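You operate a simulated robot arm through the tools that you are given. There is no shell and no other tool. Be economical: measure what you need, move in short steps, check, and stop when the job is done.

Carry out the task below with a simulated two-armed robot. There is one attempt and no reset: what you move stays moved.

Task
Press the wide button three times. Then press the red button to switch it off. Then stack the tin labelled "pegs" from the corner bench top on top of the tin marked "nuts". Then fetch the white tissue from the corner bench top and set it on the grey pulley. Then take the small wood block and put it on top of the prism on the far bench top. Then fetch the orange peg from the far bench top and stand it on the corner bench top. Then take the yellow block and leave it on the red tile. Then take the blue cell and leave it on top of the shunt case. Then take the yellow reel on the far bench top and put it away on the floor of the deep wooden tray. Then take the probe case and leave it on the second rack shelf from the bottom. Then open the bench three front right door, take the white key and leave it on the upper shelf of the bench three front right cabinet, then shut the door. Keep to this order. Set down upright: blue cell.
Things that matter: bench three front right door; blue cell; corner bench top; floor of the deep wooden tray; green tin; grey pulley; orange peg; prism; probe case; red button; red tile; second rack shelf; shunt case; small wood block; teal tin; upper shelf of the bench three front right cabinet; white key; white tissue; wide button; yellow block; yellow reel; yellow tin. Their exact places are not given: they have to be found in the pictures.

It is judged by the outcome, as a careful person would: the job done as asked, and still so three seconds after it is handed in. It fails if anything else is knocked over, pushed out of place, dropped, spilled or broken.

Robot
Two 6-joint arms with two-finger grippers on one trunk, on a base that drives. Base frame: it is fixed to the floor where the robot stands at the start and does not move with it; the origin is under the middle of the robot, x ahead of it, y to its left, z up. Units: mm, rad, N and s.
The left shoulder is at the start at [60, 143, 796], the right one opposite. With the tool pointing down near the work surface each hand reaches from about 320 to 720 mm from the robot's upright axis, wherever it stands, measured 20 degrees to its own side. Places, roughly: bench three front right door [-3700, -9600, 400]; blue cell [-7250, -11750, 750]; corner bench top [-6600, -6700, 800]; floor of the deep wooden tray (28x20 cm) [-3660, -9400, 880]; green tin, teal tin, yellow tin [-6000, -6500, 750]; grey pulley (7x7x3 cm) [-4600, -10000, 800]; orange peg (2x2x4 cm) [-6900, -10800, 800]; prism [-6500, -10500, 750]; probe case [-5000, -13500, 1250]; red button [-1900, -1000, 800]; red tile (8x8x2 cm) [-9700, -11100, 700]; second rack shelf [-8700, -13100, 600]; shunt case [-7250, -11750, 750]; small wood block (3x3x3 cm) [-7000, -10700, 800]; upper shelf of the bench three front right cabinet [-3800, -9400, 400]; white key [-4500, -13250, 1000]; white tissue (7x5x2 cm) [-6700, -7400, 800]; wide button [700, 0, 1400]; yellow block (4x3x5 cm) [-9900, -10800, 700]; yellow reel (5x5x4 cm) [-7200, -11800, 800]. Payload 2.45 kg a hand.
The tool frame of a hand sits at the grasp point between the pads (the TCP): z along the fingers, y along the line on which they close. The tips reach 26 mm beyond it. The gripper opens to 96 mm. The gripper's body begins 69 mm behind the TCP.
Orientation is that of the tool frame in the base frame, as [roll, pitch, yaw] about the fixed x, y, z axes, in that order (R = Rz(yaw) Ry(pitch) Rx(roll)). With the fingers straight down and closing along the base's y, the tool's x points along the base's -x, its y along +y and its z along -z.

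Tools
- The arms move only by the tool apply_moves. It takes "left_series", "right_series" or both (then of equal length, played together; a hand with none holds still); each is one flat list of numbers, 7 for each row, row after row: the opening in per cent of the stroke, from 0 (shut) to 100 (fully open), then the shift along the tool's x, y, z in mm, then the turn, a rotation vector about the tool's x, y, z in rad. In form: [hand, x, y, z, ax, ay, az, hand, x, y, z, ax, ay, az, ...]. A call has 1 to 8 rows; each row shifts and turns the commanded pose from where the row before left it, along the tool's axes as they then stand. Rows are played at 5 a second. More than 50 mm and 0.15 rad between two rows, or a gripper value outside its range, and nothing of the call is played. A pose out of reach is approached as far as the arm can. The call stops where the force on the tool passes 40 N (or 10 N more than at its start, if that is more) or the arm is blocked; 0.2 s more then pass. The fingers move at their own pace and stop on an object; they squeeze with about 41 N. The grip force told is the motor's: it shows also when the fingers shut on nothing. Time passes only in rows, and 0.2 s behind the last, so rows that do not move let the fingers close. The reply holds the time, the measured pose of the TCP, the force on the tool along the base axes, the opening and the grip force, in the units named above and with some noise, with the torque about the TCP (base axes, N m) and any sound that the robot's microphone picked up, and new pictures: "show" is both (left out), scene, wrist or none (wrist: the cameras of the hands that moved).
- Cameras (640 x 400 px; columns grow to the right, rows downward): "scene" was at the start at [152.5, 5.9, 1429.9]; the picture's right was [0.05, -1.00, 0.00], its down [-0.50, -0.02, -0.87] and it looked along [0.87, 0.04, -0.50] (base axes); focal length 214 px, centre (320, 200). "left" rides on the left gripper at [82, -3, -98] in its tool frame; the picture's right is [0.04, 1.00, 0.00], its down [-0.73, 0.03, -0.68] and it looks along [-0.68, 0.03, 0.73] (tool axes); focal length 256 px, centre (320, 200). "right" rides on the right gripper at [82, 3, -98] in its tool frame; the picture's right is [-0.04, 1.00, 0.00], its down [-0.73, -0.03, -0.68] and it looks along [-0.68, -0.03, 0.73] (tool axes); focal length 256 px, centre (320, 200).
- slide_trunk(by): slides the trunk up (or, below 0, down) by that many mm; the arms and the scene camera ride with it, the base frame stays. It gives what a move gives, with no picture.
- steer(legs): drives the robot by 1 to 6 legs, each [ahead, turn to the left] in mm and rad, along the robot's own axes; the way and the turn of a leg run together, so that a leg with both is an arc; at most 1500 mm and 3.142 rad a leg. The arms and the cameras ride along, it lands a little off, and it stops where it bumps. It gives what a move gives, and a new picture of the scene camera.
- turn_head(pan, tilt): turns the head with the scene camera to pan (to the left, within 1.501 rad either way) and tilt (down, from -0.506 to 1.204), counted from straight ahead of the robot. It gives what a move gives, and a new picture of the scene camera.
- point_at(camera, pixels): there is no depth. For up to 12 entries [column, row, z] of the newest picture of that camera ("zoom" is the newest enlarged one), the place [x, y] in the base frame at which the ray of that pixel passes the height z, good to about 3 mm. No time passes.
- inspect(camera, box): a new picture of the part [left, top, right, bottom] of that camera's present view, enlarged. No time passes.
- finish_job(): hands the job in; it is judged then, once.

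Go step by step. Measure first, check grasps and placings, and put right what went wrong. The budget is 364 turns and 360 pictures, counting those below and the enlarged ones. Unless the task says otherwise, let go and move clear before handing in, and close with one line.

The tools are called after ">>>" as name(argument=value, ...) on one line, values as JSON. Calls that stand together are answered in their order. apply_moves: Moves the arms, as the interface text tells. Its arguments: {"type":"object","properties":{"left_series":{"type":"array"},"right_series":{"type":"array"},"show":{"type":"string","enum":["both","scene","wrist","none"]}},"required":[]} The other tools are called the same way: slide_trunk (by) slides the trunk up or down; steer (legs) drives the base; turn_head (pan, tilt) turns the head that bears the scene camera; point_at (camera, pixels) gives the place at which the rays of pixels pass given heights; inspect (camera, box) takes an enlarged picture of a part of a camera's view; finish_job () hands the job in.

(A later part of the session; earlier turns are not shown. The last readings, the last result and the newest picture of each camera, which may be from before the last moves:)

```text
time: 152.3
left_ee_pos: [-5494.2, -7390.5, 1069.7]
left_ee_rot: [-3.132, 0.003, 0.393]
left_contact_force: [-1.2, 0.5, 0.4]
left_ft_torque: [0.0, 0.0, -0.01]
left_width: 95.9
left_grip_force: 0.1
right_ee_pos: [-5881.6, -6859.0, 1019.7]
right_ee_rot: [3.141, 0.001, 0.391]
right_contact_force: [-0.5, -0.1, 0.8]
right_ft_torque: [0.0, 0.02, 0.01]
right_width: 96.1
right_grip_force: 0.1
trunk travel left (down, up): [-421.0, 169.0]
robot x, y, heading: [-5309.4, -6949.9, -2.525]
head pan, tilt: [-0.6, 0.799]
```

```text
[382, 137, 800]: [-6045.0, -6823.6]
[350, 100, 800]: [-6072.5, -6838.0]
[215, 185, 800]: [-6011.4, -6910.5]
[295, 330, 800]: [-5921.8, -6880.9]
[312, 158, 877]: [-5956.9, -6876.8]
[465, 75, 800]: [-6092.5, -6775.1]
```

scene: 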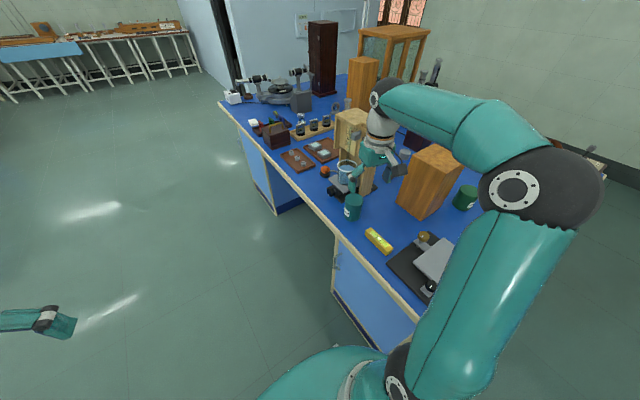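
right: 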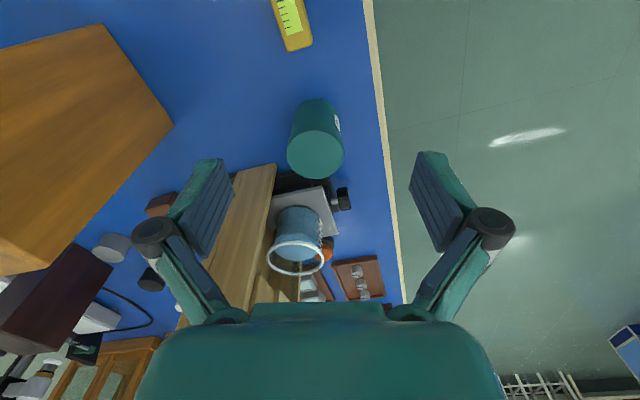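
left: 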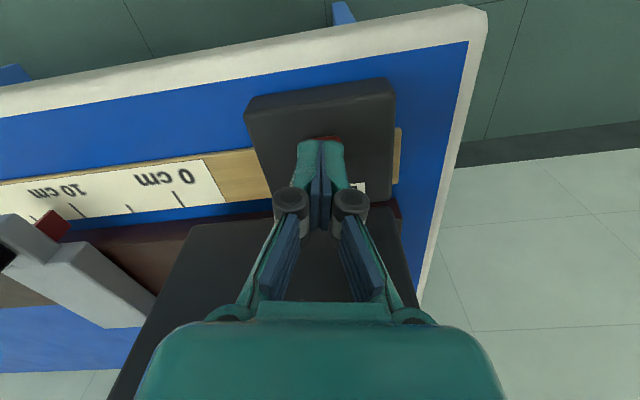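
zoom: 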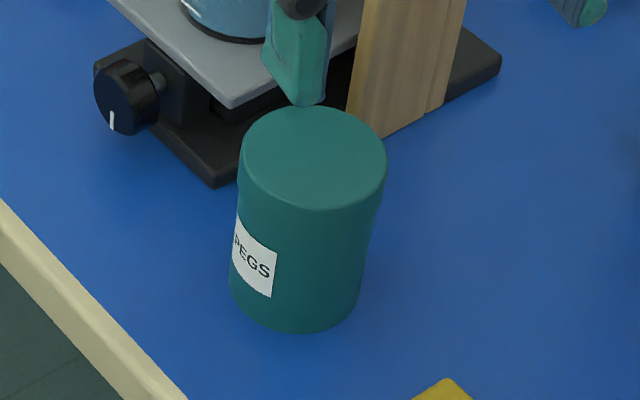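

Clear. Move over the tin and descend around it.

>>> apply_moves(right_series=[100, -37, -4.3, 0, 0, 0, 0, 100, -36.6, -4.3, 0, 0, 0, 0, 100, 0, 0, 45, 0, 0, 0, 100, 0, 0, 45, 0, 0, 0])

```text
time: 153.3
left_ee_pos: [-5494.3, -7390.5, 1068.4]
left_ee_rot: [-3.133, 0.001, 0.392]
left_contact_force: [-0.4, 0.3, 0.0]
left_ft_torque: [0.05, -0.01, 0.01]
left_width: 96.0
left_grip_force: 0.0
right_ee_pos: [-5951.1, -6878.8, 931.6]
right_ee_rot: [3.141, -0.001, 0.391]
right_contact_force: [-0.4, -0.7, -0.8]
right_ft_torque: [0.0, -0.01, 0.0]
right_width: 96.0
right_grip_force: 0.0
trunk travel left (down, up): [-421.0, 169.0]
robot x, y, heading: [-5312.0, -6955.0, -2.524]
head pan, tilt: [-0.6, 0.799]
```

scene: 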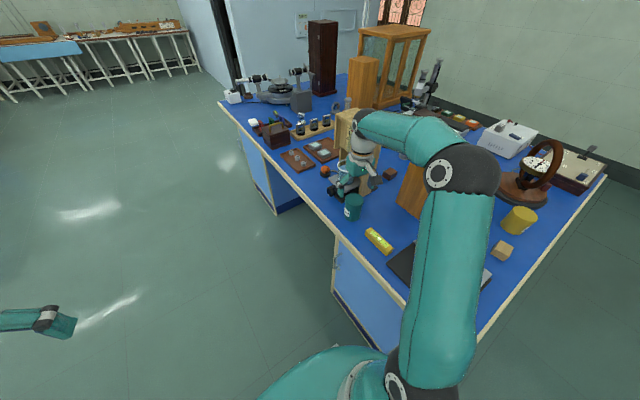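
right: 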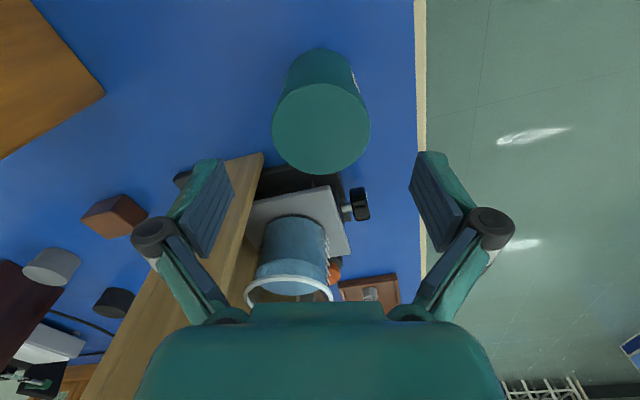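

>>> point_at(camera="right", pixels=[[321, 128, 877], [321, 128, 870], [272, 128, 877], [370, 128, 877], [320, 60, 800], [290, 290, 930], [245, 290, 930]])

>>> inspect(camera="scene", box=[320, 110, 400, 230])

```text
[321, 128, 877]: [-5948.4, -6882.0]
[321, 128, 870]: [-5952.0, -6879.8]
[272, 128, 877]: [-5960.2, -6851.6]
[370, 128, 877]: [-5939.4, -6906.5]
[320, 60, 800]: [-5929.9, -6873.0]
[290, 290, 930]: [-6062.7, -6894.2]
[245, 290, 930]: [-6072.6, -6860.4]
```

```text
3.33 times, centred on (360, 170) of scene
```

zoom: 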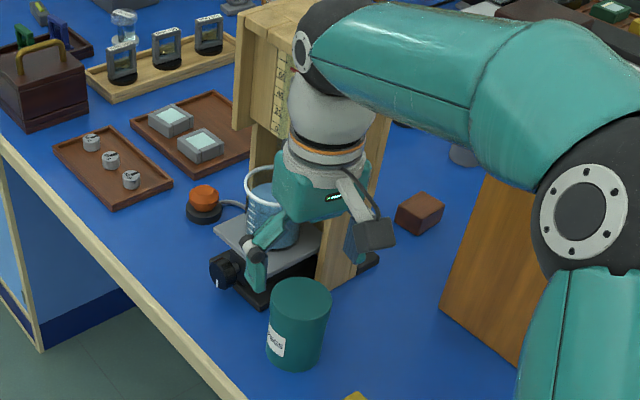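

Aligned on the tin; descend to grasp height and close.

>>> apply_moves(right_series=[100, 0, 0, 40, 0, 0, 0, 100, 0, 0, 40, 0, 0, 0, 0, 0, 0, 0, 0, 0, 0, 0, 0, 0, 0, 0, 0, 0, 0, 0, 0, 0, 0, 0, 0])

```text
time: 154.5
left_ee_pos: [-5493.0, -7390.8, 1069.7]
left_ee_rot: [-3.132, 0.001, 0.392]
left_contact_force: [0.1, 0.4, 0.3]
left_ft_torque: [0.01, 0.02, 0.0]
left_width: 96.0
left_grip_force: 0.0
right_ee_pos: [-5950.0, -6877.8, 850.7]
right_ee_rot: [3.141, 0.0, 0.39]
right_contact_force: [0.1, -1.7, 1.4]
right_ft_torque: [-0.01, 0.04, -0.02]
right_width: 60.1
right_grip_force: 41.7
trunk travel left (down, up): [-421.0, 169.0]
robot x, y, heading: [-5310.7, -6953.7, -2.528]
head pan, tilt: [-0.6, 0.799]
```

scene: 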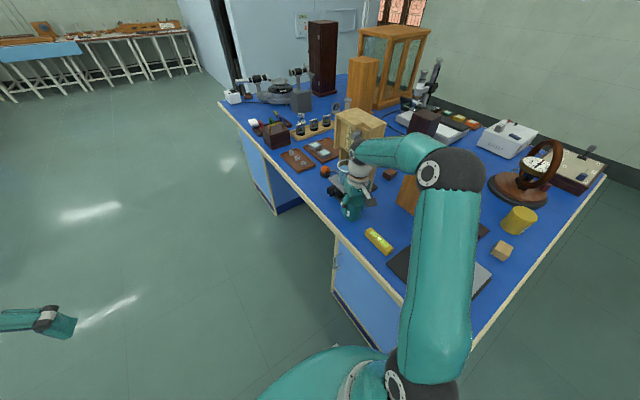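
right: 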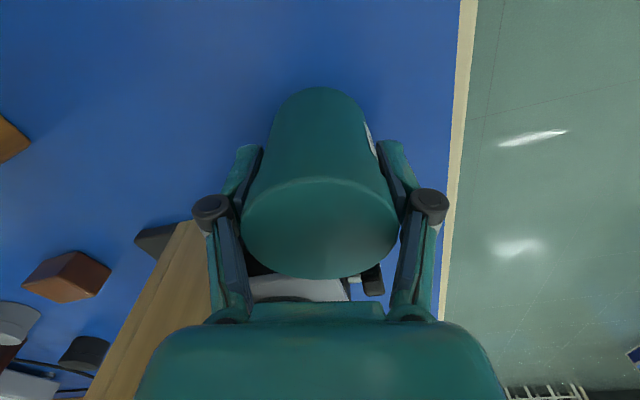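

Grasped (60 mm). Lift and retract the tin.

>>> apply_moves(right_series=[0, 0, 0, -45, 0, 0, 0, 0, 0, 0, -45, 0, 0, 0, 0, 0, 0, -45, 0, 0, 0, 0, 0, 0, -45, 0, 0, 0, 0, 42, 21, 0, 0, 0, 0, 0, 42, 21, 0, 0, 0, 0, 0, 42, 21, 0, 0, 0, 0, 0, 42, 21, 0, 0, 0, 0], show="wrist")

>>> steer(legs=[[-560, 0], [0, -0.8]])

>>> steer(legs=[[0, -0.77]])

```text
time: 156.3
left_ee_pos: [-5492.5, -7390.2, 1069.5]
left_ee_rot: [-3.132, 0.0, 0.394]
left_contact_force: [-0.4, -0.2, 0.6]
left_ft_torque: [0.02, -0.02, 0.03]
left_width: 96.1
left_grip_force: 0.1
right_ee_pos: [-5764.7, -6893.0, 1030.3]
right_ee_rot: [3.141, 0.002, 0.389]
right_contact_force: [-0.6, 0.9, -1.7]
right_ft_torque: [0.0, -0.01, -0.01]
right_width: 59.9
right_grip_force: 41.5
trunk travel left (down, up): [-421.0, 169.0]
robot x, y, heading: [-5310.3, -6949.5, -2.527]
head pan, tilt: [-0.6, 0.799]
```

right: 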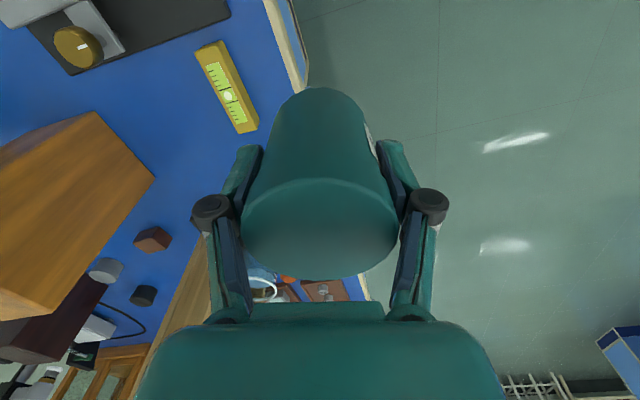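

```text
time: 161.9
left_ee_pos: [-5300.3, -6801.4, 1069.2]
left_ee_rot: [-3.133, 0.0, -0.42]
left_contact_force: [-0.2, -0.2, -0.5]
left_ft_torque: [0.01, -0.01, 0.01]
left_width: 96.0
left_grip_force: 0.1
right_ee_pos: [-5126.5, -6263.2, 1031.7]
right_ee_rot: [-3.141, 0.0, -0.426]
right_contact_force: [0.1, -0.3, -1.4]
right_ft_torque: [0.01, -0.05, 0.02]
right_width: 59.8
right_grip_force: 40.7
trunk travel left (down, up): [-421.0, 169.0]
robot x, y, heading: [-4858.0, -6659.2, 2.945]
head pan, tilt: [-0.6, 0.799]
```

scene: 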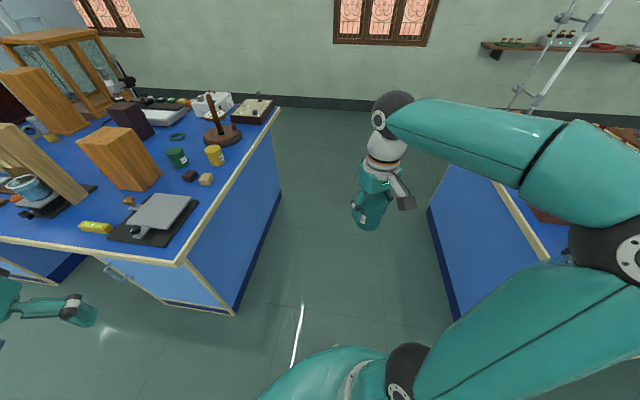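

```text
time: 164.5
left_ee_pos: [-5276.4, -6455.7, 1069.6]
left_ee_rot: [-3.133, -0.001, -1.184]
left_contact_force: [-0.6, 0.0, -0.1]
left_ft_torque: [0.03, -0.02, 0.0]
left_width: 96.0
left_grip_force: 0.1
right_ee_pos: [-4778.7, -6187.5, 1030.5]
right_ee_rot: [3.142, 0.001, -1.189]
right_contact_force: [-0.9, -0.4, -1.1]
right_ft_torque: [-0.02, 0.02, 0.0]
right_width: 59.3
right_grip_force: 41.4
trunk travel left (down, up): [-421.0, 169.0]
robot x, y, heading: [-4881.7, -6673.2, 2.188]
head pan, tilt: [-0.6, 0.799]
```

scene: 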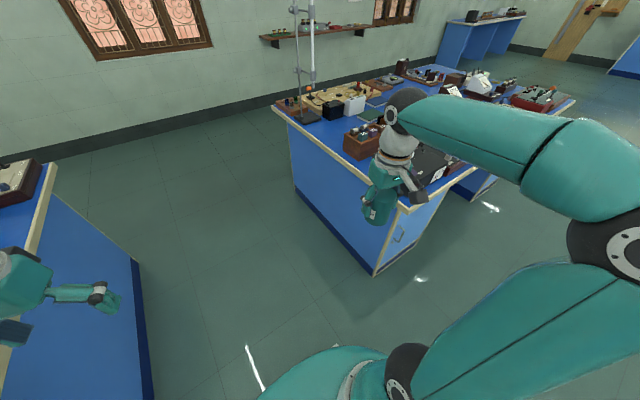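

Drive along the gap to in front of the green tin, then turn back to face the bench.

>>> steer(legs=[[880, 0]])

>>> steer(legs=[[0, 0.8]])

>>> steer(legs=[[0, 0.76]])

```text
time: 169.3
left_ee_pos: [-5787.1, -5702.4, 1069.4]
left_ee_rot: [-3.134, -0.001, -1.207]
left_contact_force: [-0.1, -0.4, 0.2]
left_ft_torque: [-0.01, -0.04, 0.01]
left_width: 96.2
left_grip_force: 0.0
right_ee_pos: [-5283.3, -5447.2, 1030.9]
right_ee_rot: [-3.141, 0.001, -1.209]
right_contact_force: [-0.3, -0.3, -1.2]
right_ft_torque: [-0.03, -0.02, -0.02]
right_width: 59.4
right_grip_force: 41.0
trunk travel left (down, up): [-421.0, 169.0]
robot x, y, heading: [-5394.4, -5925.5, 2.163]
head pan, tilt: [-0.6, 0.799]
```

scene: 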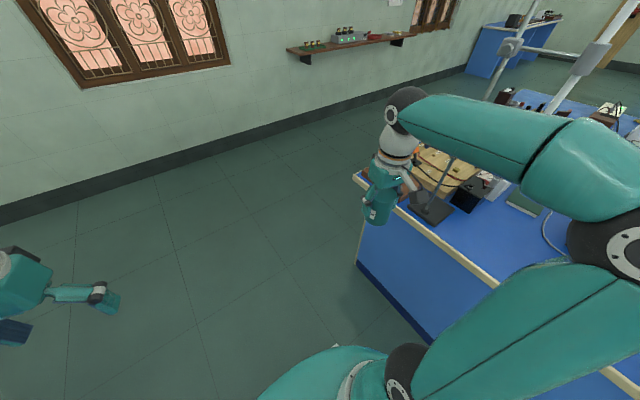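

```text
time: 172.2
left_ee_pos: [-5823.8, -6071.1, 1070.4]
left_ee_rot: [-3.131, 0.0, -0.366]
left_contact_force: [-0.2, -0.3, -0.1]
left_ft_torque: [0.01, 0.0, -0.03]
left_width: 95.8
left_grip_force: 0.0
right_ee_pos: [-5680.2, -5523.1, 1032.1]
right_ee_rot: [3.141, 0.0, -0.368]
right_contact_force: [-0.2, -0.1, -1.6]
right_ft_torque: [0.05, -0.01, -0.01]
right_width: 59.4
right_grip_force: 41.0
trunk travel left (down, up): [-421.0, 169.0]
robot x, y, heading: [-5391.3, -5904.2, 3.005]
head pan, tilt: [-0.6, 0.799]
```

scene: 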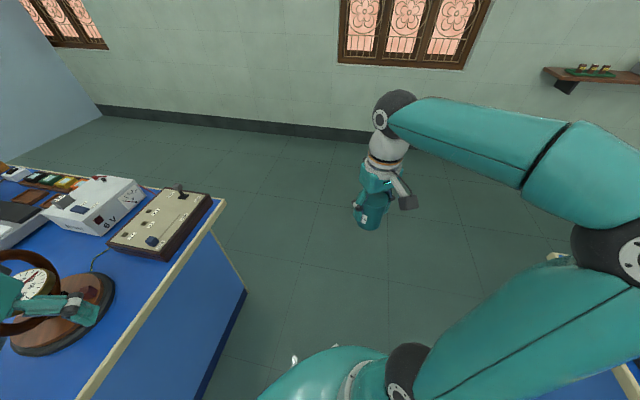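

```text
time: 174.8
left_ee_pos: [-5596.4, -6318.3, 1070.9]
left_ee_rot: [-3.134, -0.001, 0.378]
left_contact_force: [-0.4, -0.2, 0.3]
left_ft_torque: [0.01, 0.02, 0.05]
left_width: 96.0
left_grip_force: 0.0
right_ee_pos: [-5860.0, -5818.6, 1032.5]
right_ee_rot: [3.142, 0.0, 0.376]
right_contact_force: [-0.1, 1.0, -1.5]
right_ft_torque: [0.0, -0.01, -0.01]
right_width: 59.1
right_grip_force: 40.9
trunk travel left (down, up): [-421.0, 169.0]
robot x, y, heading: [-5407.4, -5880.4, -2.54]
head pan, tilt: [-0.6, 0.799]
```

scene: 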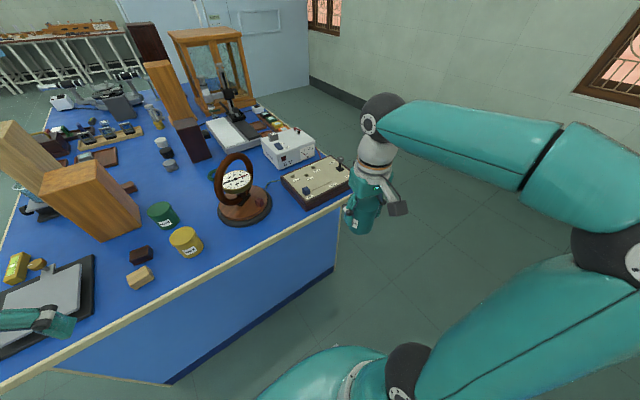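

I'll shift diagonally left and forward so the green tin is ahead-right.

>>> steer(legs=[[0, 0.77]])

>>> steer(legs=[[320, 0], [0, -0.77]])

>>> turn_head(pan=-0.1, tilt=0.9)

```text
time: 177.5
left_ee_pos: [-5232.0, -6325.3, 1071.3]
left_ee_rot: [-3.133, 0.0, 1.162]
left_contact_force: [-0.1, 0.2, 0.1]
left_ft_torque: [-0.01, 0.0, -0.01]
left_width: 96.0
left_grip_force: 0.0
right_ee_pos: [-5772.3, -6157.3, 1032.9]
right_ee_rot: [3.141, -0.001, 1.16]
right_contact_force: [-1.2, -0.5, -1.6]
right_ft_torque: [0.01, 0.0, -0.02]
right_width: 59.2
right_grip_force: 41.0
trunk travel left (down, up): [-421.0, 169.0]
robot x, y, heading: [-5429.7, -5878.2, -1.752]
head pan, tilt: [-0.6, 0.799]
```

scene: 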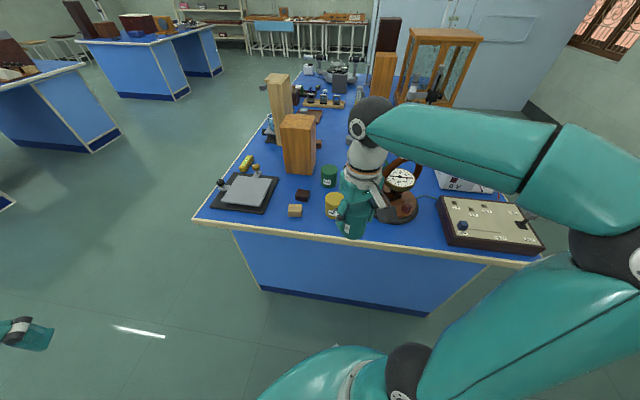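

```text
time: 179.8
left_ee_pos: [-5289.1, -6635.3, 1071.6]
left_ee_rot: [-3.131, 0.001, 1.162]
left_contact_force: [0.2, -0.1, 1.2]
left_ft_torque: [-0.06, 0.02, -0.02]
left_width: 95.8
left_grip_force: 0.1
right_ee_pos: [-5828.9, -6467.9, 1034.4]
right_ee_rot: [-3.141, -0.001, 1.162]
right_contact_force: [0.2, 0.5, -1.0]
right_ft_torque: [-0.02, 0.0, 0.03]
right_width: 59.1
right_grip_force: 40.5
trunk travel left (down, up): [-421.0, 169.0]
robot x, y, heading: [-5484.4, -6187.2, -1.76]
head pan, tilt: [-0.6, 0.799]
stopped in leg 1: the robot was blocked; the commanded pose is now the measured one
```

scene: 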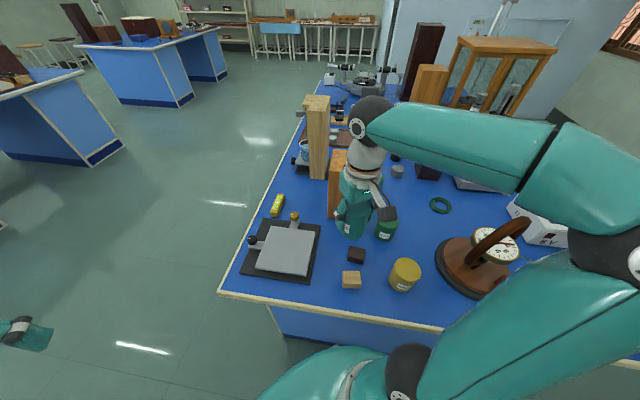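

```text
time: 180.7
left_ee_pos: [-5288.2, -6636.5, 1073.3]
left_ee_rot: [-3.134, -0.003, 1.163]
left_contact_force: [-0.2, -0.3, 0.5]
left_ft_torque: [0.0, -0.04, 0.01]
left_width: 96.0
left_grip_force: 0.1
right_ee_pos: [-5828.9, -6468.8, 1033.3]
right_ee_rot: [-3.14, -0.001, 1.162]
right_contact_force: [0.2, -0.3, -1.6]
right_ft_torque: [0.04, -0.01, 0.0]
right_width: 59.4
right_grip_force: 41.3
trunk travel left (down, up): [-421.0, 169.0]
robot x, y, heading: [-5487.4, -6185.6, -1.759]
head pan, tilt: [-0.099, 0.901]
```

scene: 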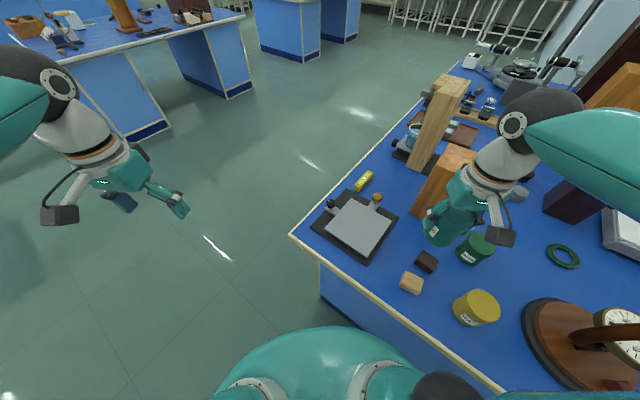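

The base touched the bench edge, but the green tin (475,245) is now well within the right arm's reach. Raise, and measure the green tin.

>>> apply_moves(right_series=[0, 0, 0, -40, 0, 0, 0, 0, 0, 0, -40, 0, 0, 0, 0, -12, -40, 0, 0, 0, 0, 0, -12, -40, 0, 0, 0, 0])

>>> inspect(camera="scene", box=[440, 210, 520, 280])

```text
time: 181.7
left_ee_pos: [-5289.8, -6635.2, 1071.9]
left_ee_rot: [-3.132, -0.001, 1.161]
left_contact_force: [0.3, -0.2, -0.3]
left_ft_torque: [-0.01, 0.01, -0.01]
left_width: 95.9
left_grip_force: 0.2
right_ee_pos: [-5916.6, -6457.3, 1115.5]
right_ee_rot: [-3.141, -0.002, 1.161]
right_contact_force: [0.5, 0.2, -1.5]
right_ft_torque: [0.0, -0.01, 0.03]
right_width: 59.3
right_grip_force: 40.9
trunk travel left (down, up): [-421.0, 169.0]
robot x, y, heading: [-5487.8, -6186.9, -1.761]
head pan, tilt: [-0.099, 0.901]
```

scene: 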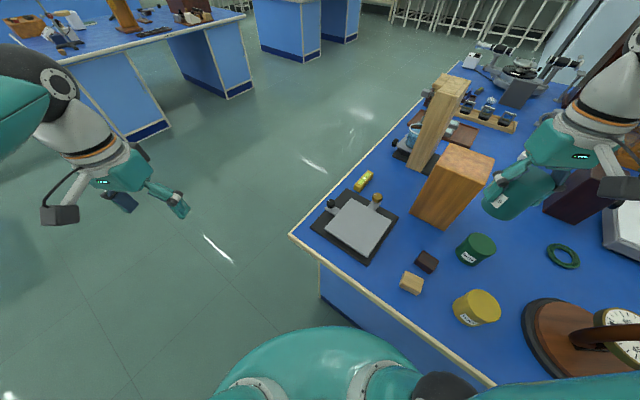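
right: 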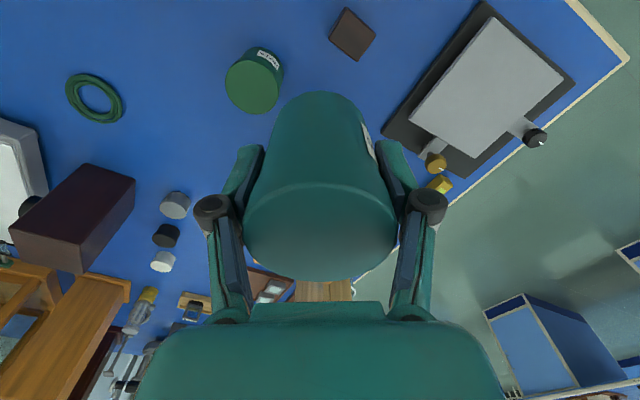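

```text
5.71 times, centred on (480, 245) of scene
```

zoom: 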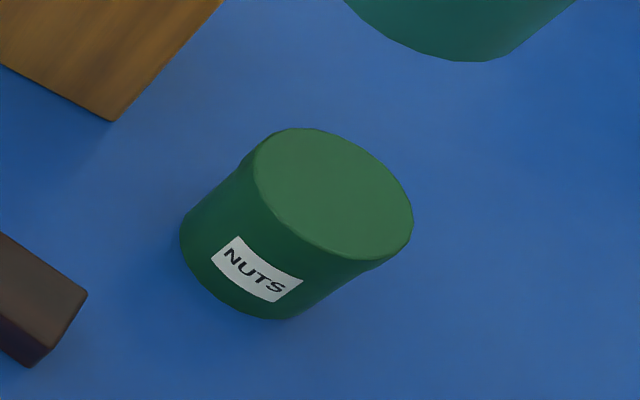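

>>> point_at(camera="zoom", pixels=[[332, 194, 840], [332, 194, 855], [332, 194, 870], [252, 165, 855], [412, 225, 855]])

>>> point_at(camera="right", pixels=[[253, 87, 840], [253, 87, 855], [253, 87, 870]])

```text
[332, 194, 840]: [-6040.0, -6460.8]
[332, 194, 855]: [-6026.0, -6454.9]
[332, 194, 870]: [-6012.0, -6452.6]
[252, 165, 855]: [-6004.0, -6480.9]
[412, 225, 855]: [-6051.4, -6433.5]
```

```text
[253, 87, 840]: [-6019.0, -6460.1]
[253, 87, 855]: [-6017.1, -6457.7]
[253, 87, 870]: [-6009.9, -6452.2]
```

Green top is at about (-6013,-6454,866). Move over it and descend partway.

>>> apply_moves(right_series=[0, -16.5, -45, 0, 0, 0, 0, 0, -16.5, -44.7, 0, 0, 0, 0, 0, 0, 0, 45, 0, 0, 0, 0, 0, 0, 45, 0, 0, 0, 0, 0, 0, 45, 0, 0, 0, 0, 0, 0, 25, 0, 0, 0, 0, 0, 0, 0, 0, 0, 0])

>>> inspect(camera="scene", box=[430, 180, 530, 280])

```text
time: 183.3
left_ee_pos: [-5290.2, -6635.0, 1072.3]
left_ee_rot: [-3.134, -0.002, 1.162]
left_contact_force: [0.2, 0.9, 1.1]
left_ft_torque: [-0.01, -0.02, 0.0]
left_width: 96.0
left_grip_force: 0.0
right_ee_pos: [-6006.1, -6452.2, 958.6]
right_ee_rot: [-3.141, -0.002, 1.162]
right_contact_force: [-0.1, -0.4, -1.4]
right_ft_torque: [0.02, 0.03, 0.0]
right_width: 59.2
right_grip_force: 41.2
trunk travel left (down, up): [-421.0, 169.0]
robot x, y, heading: [-5487.1, -6187.4, -1.757]
head pan, tilt: [-0.099, 0.901]
```

scene: 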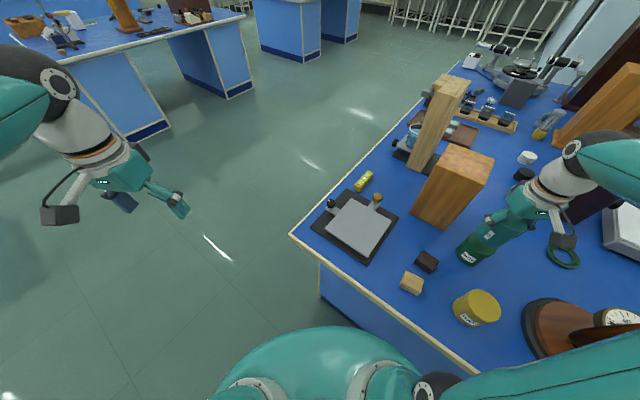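
right: 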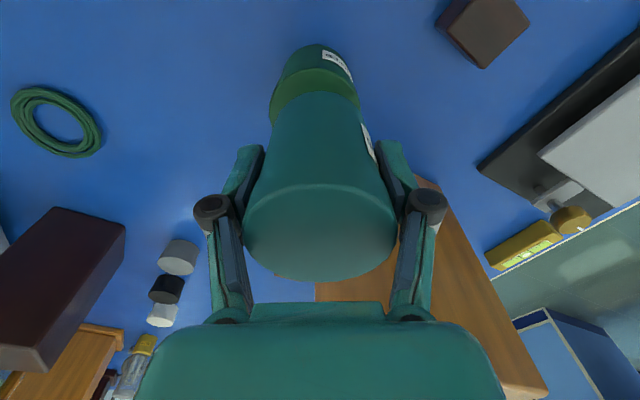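

```text
4.00 times, centred on (480, 230) of scene
```

zoom: 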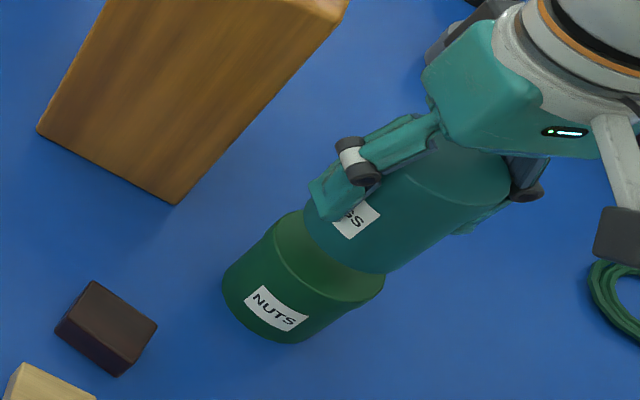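

Check the clearance between the finger and the brown block.

>>> point_at(camera="zoom", pixels=[[177, 204, 800], [38, 132, 800], [352, 0, 1000], [235, 280, 800], [300, 340, 800]])

>>> point_at(camera="right", pixels=[[420, 178, 800], [312, 50, 800], [271, 115, 866], [358, 100, 866], [545, 390, 1000]])

```text
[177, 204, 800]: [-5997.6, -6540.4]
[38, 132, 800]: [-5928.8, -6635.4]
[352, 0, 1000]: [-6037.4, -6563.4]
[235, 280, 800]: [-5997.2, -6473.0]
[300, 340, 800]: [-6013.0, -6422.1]
```

```text
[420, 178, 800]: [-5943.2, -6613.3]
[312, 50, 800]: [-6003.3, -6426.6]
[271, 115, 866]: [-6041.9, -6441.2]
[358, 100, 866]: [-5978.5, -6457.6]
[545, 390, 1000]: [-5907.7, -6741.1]
```

Clear by 65 mm. Small correction and lower gently.

>>> apply_moves(right_series=[0, -1, -5, 18, 0, 0, 0, 0, 0, 0, 14, 0, 0, 0, 0, 0, 0, 4, 0, 0, 0, 0, 0, 0, 0, 0, 0, 0])

>>> inspect(camera="scene", box=[430, 180, 530, 280])

```text
time: 184.3
left_ee_pos: [-5287.4, -6634.3, 1071.9]
left_ee_rot: [-3.131, -0.001, 1.162]
left_contact_force: [-0.2, 0.7, 0.1]
left_ft_torque: [-0.01, -0.03, -0.02]
left_width: 96.3
left_grip_force: 0.0
right_ee_pos: [-6012.9, -6452.8, 922.8]
right_ee_rot: [-3.138, 0.006, 1.162]
right_contact_force: [0.0, -1.2, 30.0]
right_ft_torque: [-0.06, 0.02, -0.11]
right_width: 59.7
right_grip_force: 40.7
trunk travel left (down, up): [-421.0, 169.0]
robot x, y, heading: [-5487.9, -6186.5, -1.762]
head pan, tilt: [-0.099, 0.901]
```

scene: 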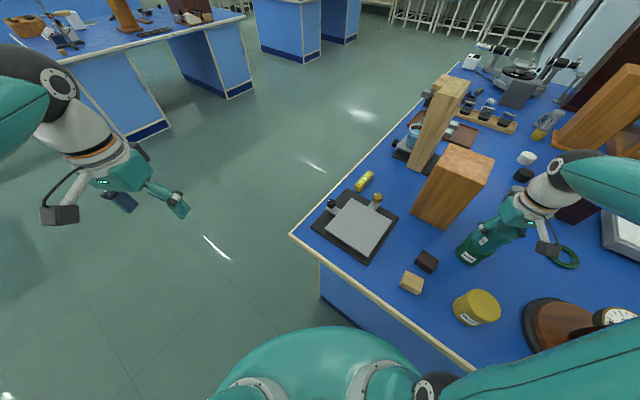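
right: 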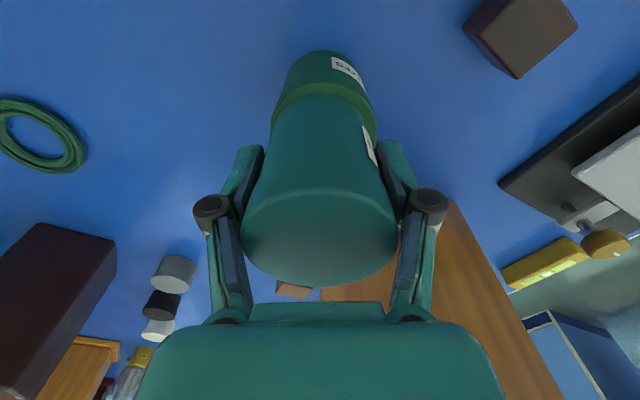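

```text
4.00 times, centred on (480, 230) of scene
```

zoom: 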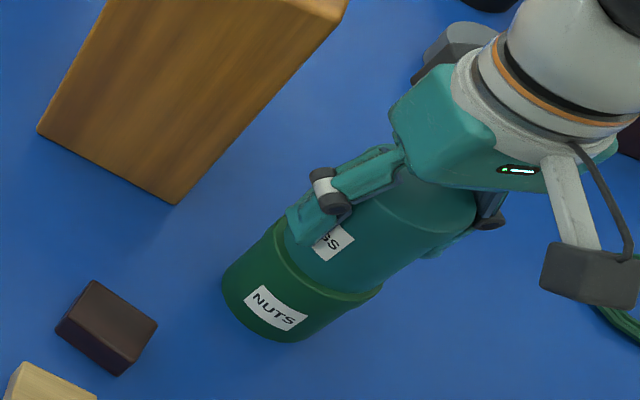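

Contact (30 N). Relieve slightly, open and rise.

>>> apply_moves(right_series=[0, 0, 0, -1.5, 0, 0, 0, 40, 0, 0, 0, 0, 0, 0, 100, 0, 0, 0, 0, 0, 0, 100, 0, 0, 0, 0, 0, 0, 100, 0, 0, -40, 0, 0, 0, 100, 0, 0, -45, 0, 0, 0, 100, 0, 0, -45, 0, 0, 0, 100, 0, 0, -45, 0, 0, 0])

>>> inspect(camera="scene", box=[430, 180, 530, 280])

```text
time: 186.1
left_ee_pos: [-5289.2, -6635.9, 1072.1]
left_ee_rot: [-3.132, -0.002, 1.162]
left_contact_force: [0.4, -0.1, -0.2]
left_ft_torque: [-0.02, 0.04, -0.02]
left_width: 96.0
left_grip_force: 0.0
right_ee_pos: [-6010.0, -6453.2, 1097.7]
right_ee_rot: [3.14, 0.0, 1.163]
right_contact_force: [0.0, 0.4, -0.3]
right_ft_torque: [0.03, 0.0, -0.01]
right_width: 96.1
right_grip_force: 0.1
trunk travel left (down, up): [-421.0, 169.0]
robot x, y, heading: [-5487.1, -6190.9, -1.757]
head pan, tilt: [-0.099, 0.901]
```

scene: 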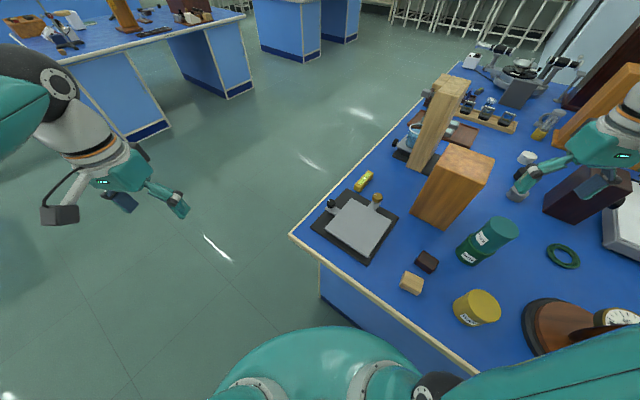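
right: 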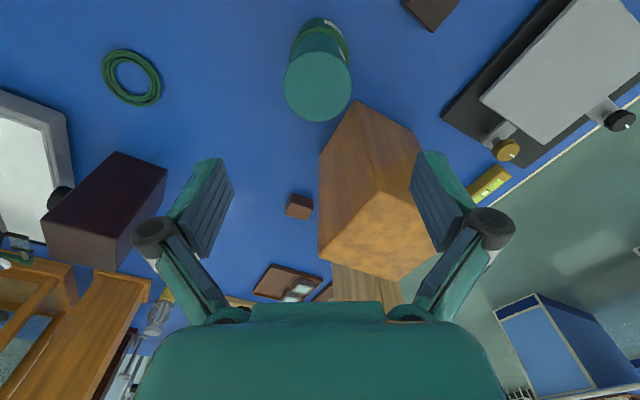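

```text
4.00 times, centred on (480, 230) of scene
```

zoom: 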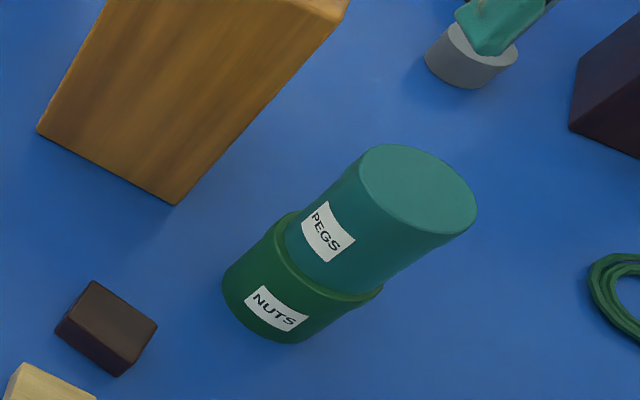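

Stack is good: "PEGS" on "NUTS". Retract the arm and back away toward the left aisle.

>>> apply_moves(right_series=[100, 12, 45, 0, 0, 0, 0, 100, 12, 45, 0, 0, 0, 0, 100, 12, 45, 0, 0, 0, 0, 100, 12, 45, 0, 0, 0, 0, 0, 12, 45, 0, 0, 0, 0], show="none")

>>> steer(legs=[[-300, 0], [0, 0.8]])

>>> steer(legs=[[1050, 0]])

```text
time: 187.3
left_ee_pos: [-5289.5, -6636.4, 1072.3]
left_ee_rot: [-3.133, -0.003, 1.164]
left_contact_force: [0.5, 0.4, -0.5]
left_ft_torque: [-0.01, 0.0, 0.03]
left_width: 96.2
left_grip_force: 0.1
right_ee_pos: [-5780.7, -6486.6, 1098.4]
right_ee_rot: [-3.139, -0.002, 1.162]
right_contact_force: [0.3, 0.7, 1.1]
right_ft_torque: [0.02, 0.0, -0.01]
right_width: 38.4
right_grip_force: 2.6
trunk travel left (down, up): [-421.0, 169.0]
robot x, y, heading: [-5486.3, -6186.0, -1.757]
head pan, tilt: [-0.099, 0.901]
```

```text
time: 191.7
left_ee_pos: [-4971.9, -6057.6, 1070.6]
left_ee_rot: [-3.134, -0.001, 1.981]
left_contact_force: [0.5, 1.1, 0.1]
left_ft_torque: [0.03, 0.04, 0.0]
left_width: 95.9
left_grip_force: 0.1
right_ee_pos: [-5417.8, -6316.0, 1097.6]
right_ee_rot: [-3.141, -0.002, 1.981]
right_contact_force: [-0.3, -0.2, -0.2]
right_ft_torque: [-0.02, 0.05, -0.01]
right_width: 0.0
right_grip_force: 29.2
trunk travel left (down, up): [-421.0, 169.0]
robot x, y, heading: [-5456.5, -5910.5, -0.938]
head pan, tilt: [-0.099, 0.901]
```

scene: 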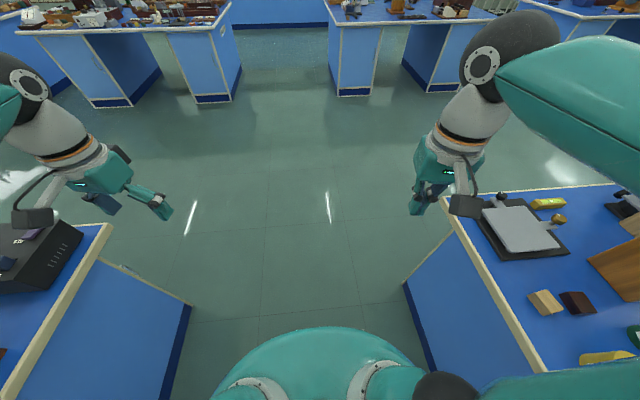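

```text
time: 197.1
left_ee_pos: [-4376.1, -6888.7, 1070.7]
left_ee_rot: [-3.132, -0.001, 1.975]
left_contact_force: [0.3, -0.3, 0.6]
left_ft_torque: [0.03, 0.03, 0.0]
left_width: 96.1
left_grip_force: 0.0
right_ee_pos: [-4824.2, -7143.8, 1097.4]
right_ee_rot: [-3.14, -0.001, 1.974]
right_contact_force: [0.6, -0.5, 0.1]
right_ft_torque: [-0.01, -0.03, -0.03]
right_width: 0.1
right_grip_force: 28.0
trunk travel left (down, up): [-421.0, 169.0]
robot x, y, heading: [-4858.6, -6742.2, -0.946]
head pan, tilt: [-0.099, 0.901]
```

scene: 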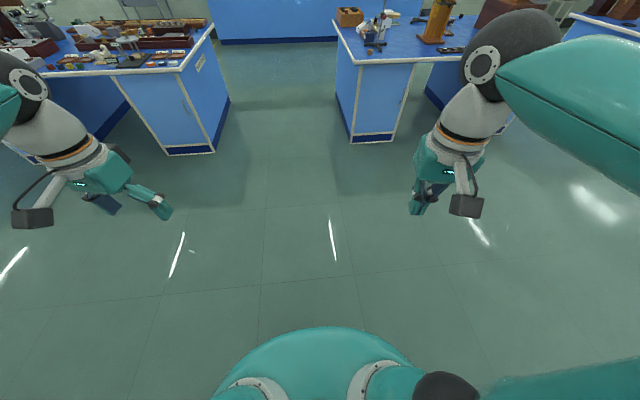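

Turn right and drive up the left aisle.

>>> steer(legs=[[0, -0.8]])

>>> steer(legs=[[0, -0.78], [1350, 0]])

>>> turn_head(pan=-0.5, tilt=0.8)

```text
time: 199.9
left_ee_pos: [-4635.4, -7194.0, 1072.6]
left_ee_rot: [-3.132, 0.0, 1.164]
left_contact_force: [-0.4, 0.3, -0.1]
left_ft_torque: [0.02, 0.03, 0.0]
left_width: 96.1
left_grip_force: 0.0
right_ee_pos: [-5128.4, -7043.2, 1098.1]
right_ee_rot: [3.142, -0.003, 1.161]
right_contact_force: [-0.1, 0.1, 0.7]
right_ft_torque: [0.06, -0.01, -0.03]
right_width: 0.0
right_grip_force: 28.7
trunk travel left (down, up): [-421.0, 169.0]
robot x, y, heading: [-4833.2, -6745.9, -1.76]
head pan, tilt: [-0.099, 0.901]
```

scene: 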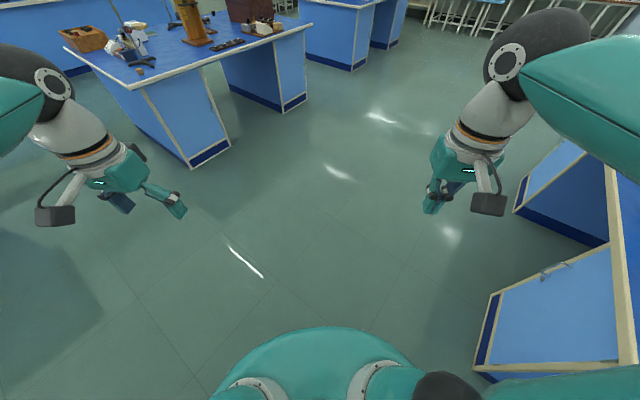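

```text
time: 209.0
left_ee_pos: [-6093.8, -7978.8, 1072.1]
left_ee_rot: [-3.132, 0.0, 0.404]
left_contact_force: [-0.1, 1.1, -0.3]
left_ft_torque: [-0.02, -0.03, 0.02]
left_width: 95.9
left_grip_force: 0.0
right_ee_pos: [-6348.8, -7532.8, 1100.2]
right_ee_rot: [-3.14, -0.002, 0.404]
right_contact_force: [0.2, 0.0, -0.6]
right_ft_torque: [0.0, -0.01, -0.01]
right_width: 0.0
right_grip_force: 28.8
trunk travel left (down, up): [-421.0, 169.0]
robot x, y, heading: [-5929.7, -7516.7, -2.523]
head pan, tilt: [-0.099, 0.901]
```

scene: 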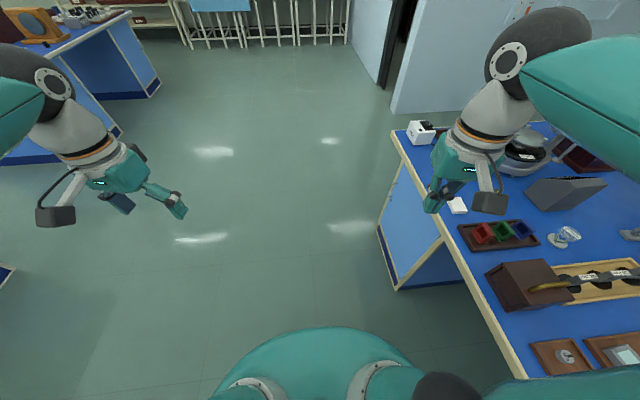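

```text
time: 209.8
left_ee_pos: [-6094.8, -7979.7, 1073.1]
left_ee_rot: [-3.132, -0.003, 0.404]
left_contact_force: [0.5, 0.3, -0.8]
left_ft_torque: [0.0, 0.02, -0.02]
left_width: 95.8
left_grip_force: 0.0
right_ee_pos: [-6348.6, -7532.8, 1099.5]
right_ee_rot: [-3.139, -0.002, 0.404]
right_contact_force: [-0.7, -0.5, 0.5]
right_ft_torque: [-0.02, 0.01, -0.01]
right_width: 0.0
right_grip_force: 29.0
trunk travel left (down, up): [-421.0, 169.0]
robot x, y, heading: [-5930.7, -7517.1, -2.52]
head pan, tilt: [-0.499, 0.799]
```

scene: 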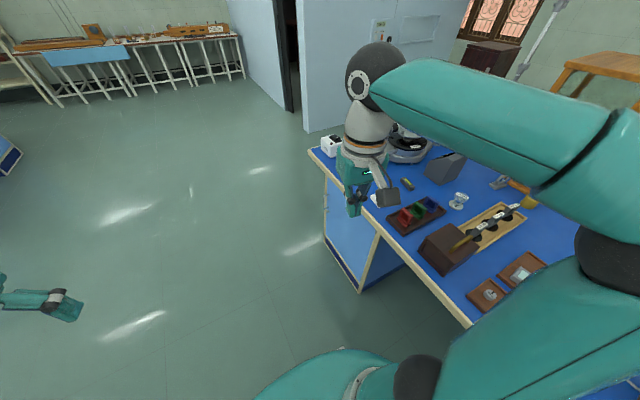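

A white thing is hidden behind the gripper near (376,200). Shift the hand aside and look.

>>> apply_moves(right_series=[100, 40, 25, 0, 0, 0, 0, 100, 40, 25, 0, 0, 0, 0, 100, 0, 0, 0, 0, 0, 0])

>>> inspect(camera="scene", box=[320, 125, 480, 245])

```text
time: 210.7
left_ee_pos: [-6093.8, -7978.9, 1072.3]
left_ee_rot: [-3.134, 0.0, 0.405]
left_contact_force: [0.7, -0.2, 0.5]
left_ft_torque: [0.02, 0.03, 0.0]
left_width: 96.0
left_grip_force: 0.0
right_ee_pos: [-6252.6, -7547.6, 1098.1]
right_ee_rot: [-3.139, -0.001, 0.403]
right_contact_force: [1.5, -1.1, 1.1]
right_ft_torque: [0.01, 0.01, 0.03]
right_width: 95.6
right_grip_force: 0.1
trunk travel left (down, up): [-421.0, 169.0]
robot x, y, heading: [-5927.4, -7519.8, -2.521]
head pan, tilt: [-0.499, 0.799]
```

scene: 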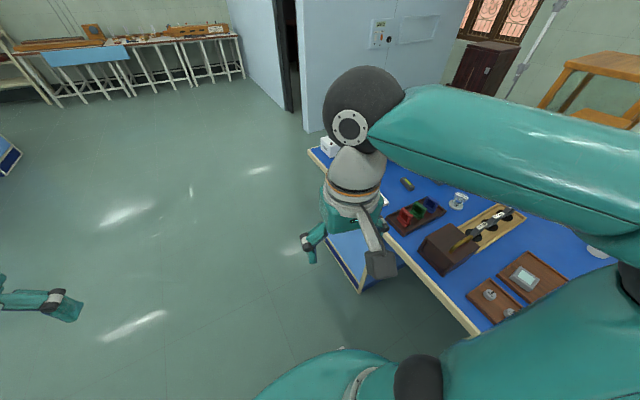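
right: 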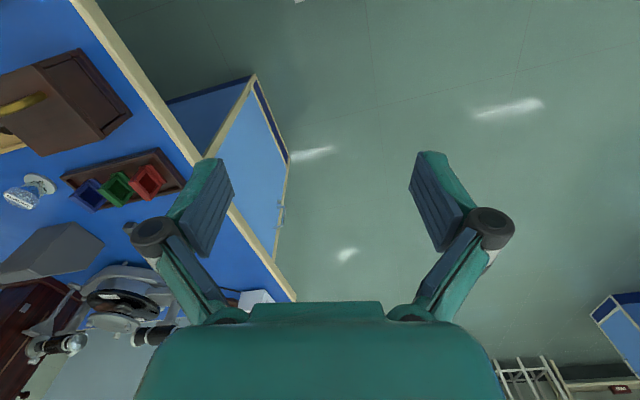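

```text
3.33 times, centred on (400, 185) of scene
```

zoom: 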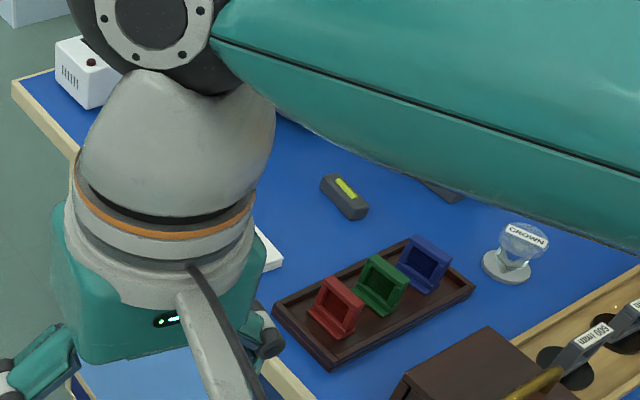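

>>> apply_moves(right_series=[100, 10, 45, 0, 0, 0, 0, 100, 10, 45, 0, 0, 0, 0, 100, 10, 45, 0, 0, 0, 0], show="none")

>>> inspect(camera="scene", box=[320, 130, 440, 230])

```text
time: 211.4
left_ee_pos: [-6093.3, -7980.6, 1072.8]
left_ee_rot: [-3.134, -0.001, 0.405]
left_contact_force: [0.3, -0.4, -0.2]
left_ft_torque: [0.02, 0.02, 0.0]
left_width: 95.8
left_grip_force: 0.1
right_ee_pos: [-6172.6, -7663.2, 1099.1]
right_ee_rot: [-3.139, 0.0, 0.401]
right_contact_force: [-0.3, 0.0, 1.3]
right_ft_torque: [0.0, 0.0, -0.01]
right_width: 96.1
right_grip_force: 0.0
trunk travel left (down, up): [-421.0, 169.0]
robot x, y, heading: [-5922.9, -7515.7, -2.522]
head pan, tilt: [-0.499, 0.799]
```

```text
4.00 times, centred on (380, 180) of scene
```

zoom: 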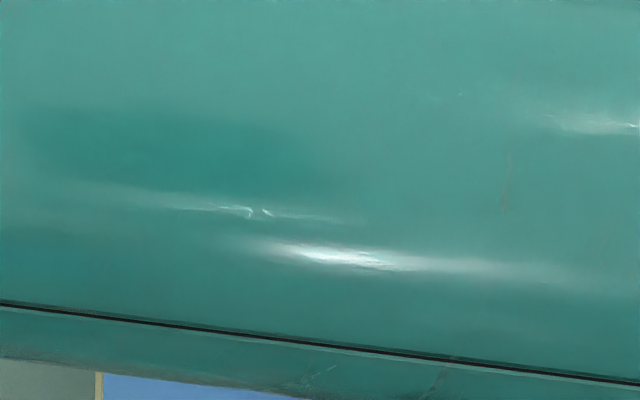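

The forearm hides it now; go over the bench and use the wrist camera.

>>> apply_moves(right_series=[100, -27, -37.5, 0, 0, 0, 0, 100, -27, -37.5, 0, 0, 0, 0, 100, -27, -37.5, 0, 0, 0, 0, 100, -27, -37.5, 0, 0, 0, 0, 100, -27, -37.5, 0, 0, 0, 0, 100, -27, -37.5, 0, 0, 0, 0, 100, -27, -37.5, 0, 0, 0, 0, 100, -27, -37.5, 0, 0, 0, 0])

```text
time: 213.2
left_ee_pos: [-6095.2, -7979.5, 1071.9]
left_ee_rot: [-3.135, -0.001, 0.405]
left_contact_force: [-0.3, 0.1, 0.3]
left_ft_torque: [-0.01, 0.0, 0.02]
left_width: 96.1
left_grip_force: 0.1
right_ee_pos: [-6493.1, -7465.8, 1101.1]
right_ee_rot: [-3.141, -0.004, 0.404]
right_contact_force: [-0.1, 0.2, 0.3]
right_ft_torque: [0.04, -0.03, 0.01]
right_width: 95.7
right_grip_force: 0.0
trunk travel left (down, up): [-421.0, 169.0]
robot x, y, heading: [-5927.0, -7519.7, -2.521]
head pan, tilt: [-0.499, 0.799]
```

scene: 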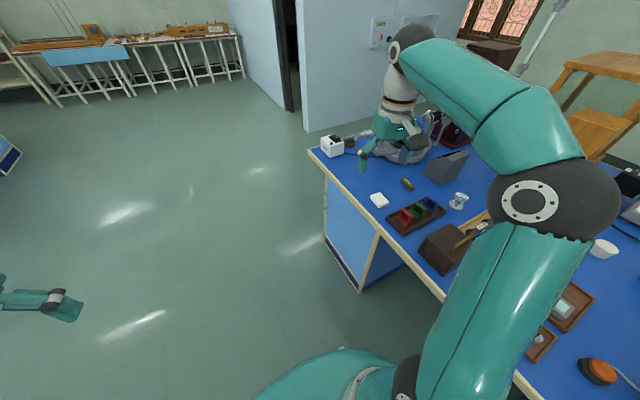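
right: 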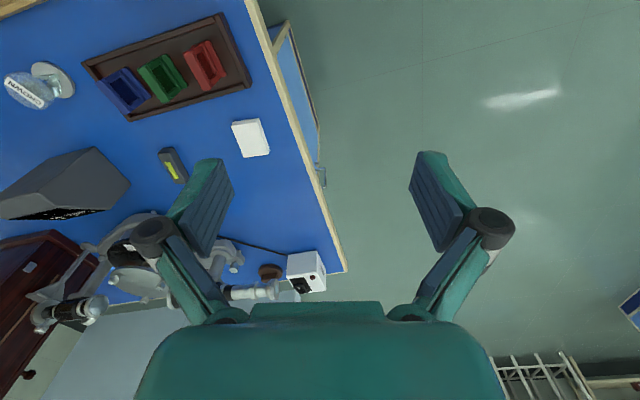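

The tissue is at scene (379,201), right view (250,138). Measure with both.

>>> inspect(camera="right", box=[210, 100, 290, 170])

>>> point_at(camera="right", pixels=[[250, 138, 800], [250, 138, 820], [231, 123, 815], [260, 119, 815], [271, 152, 815], [244, 158, 815]])

>>> point_at(camera="scene", pixels=[[379, 201, 800], [379, 201, 820]])

```text
5.71 times, centred on (250, 135) of right
```

zoom: 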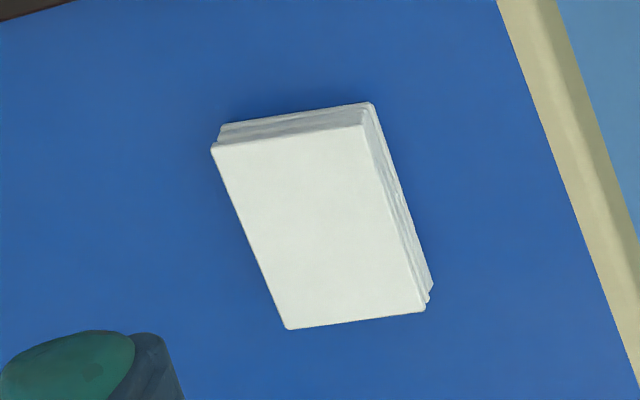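

```text
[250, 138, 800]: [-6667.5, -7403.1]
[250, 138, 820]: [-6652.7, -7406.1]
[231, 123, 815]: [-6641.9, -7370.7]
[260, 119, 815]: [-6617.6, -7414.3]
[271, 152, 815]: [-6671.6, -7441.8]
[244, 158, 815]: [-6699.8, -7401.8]
```

```text
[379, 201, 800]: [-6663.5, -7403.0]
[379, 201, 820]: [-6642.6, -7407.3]
```

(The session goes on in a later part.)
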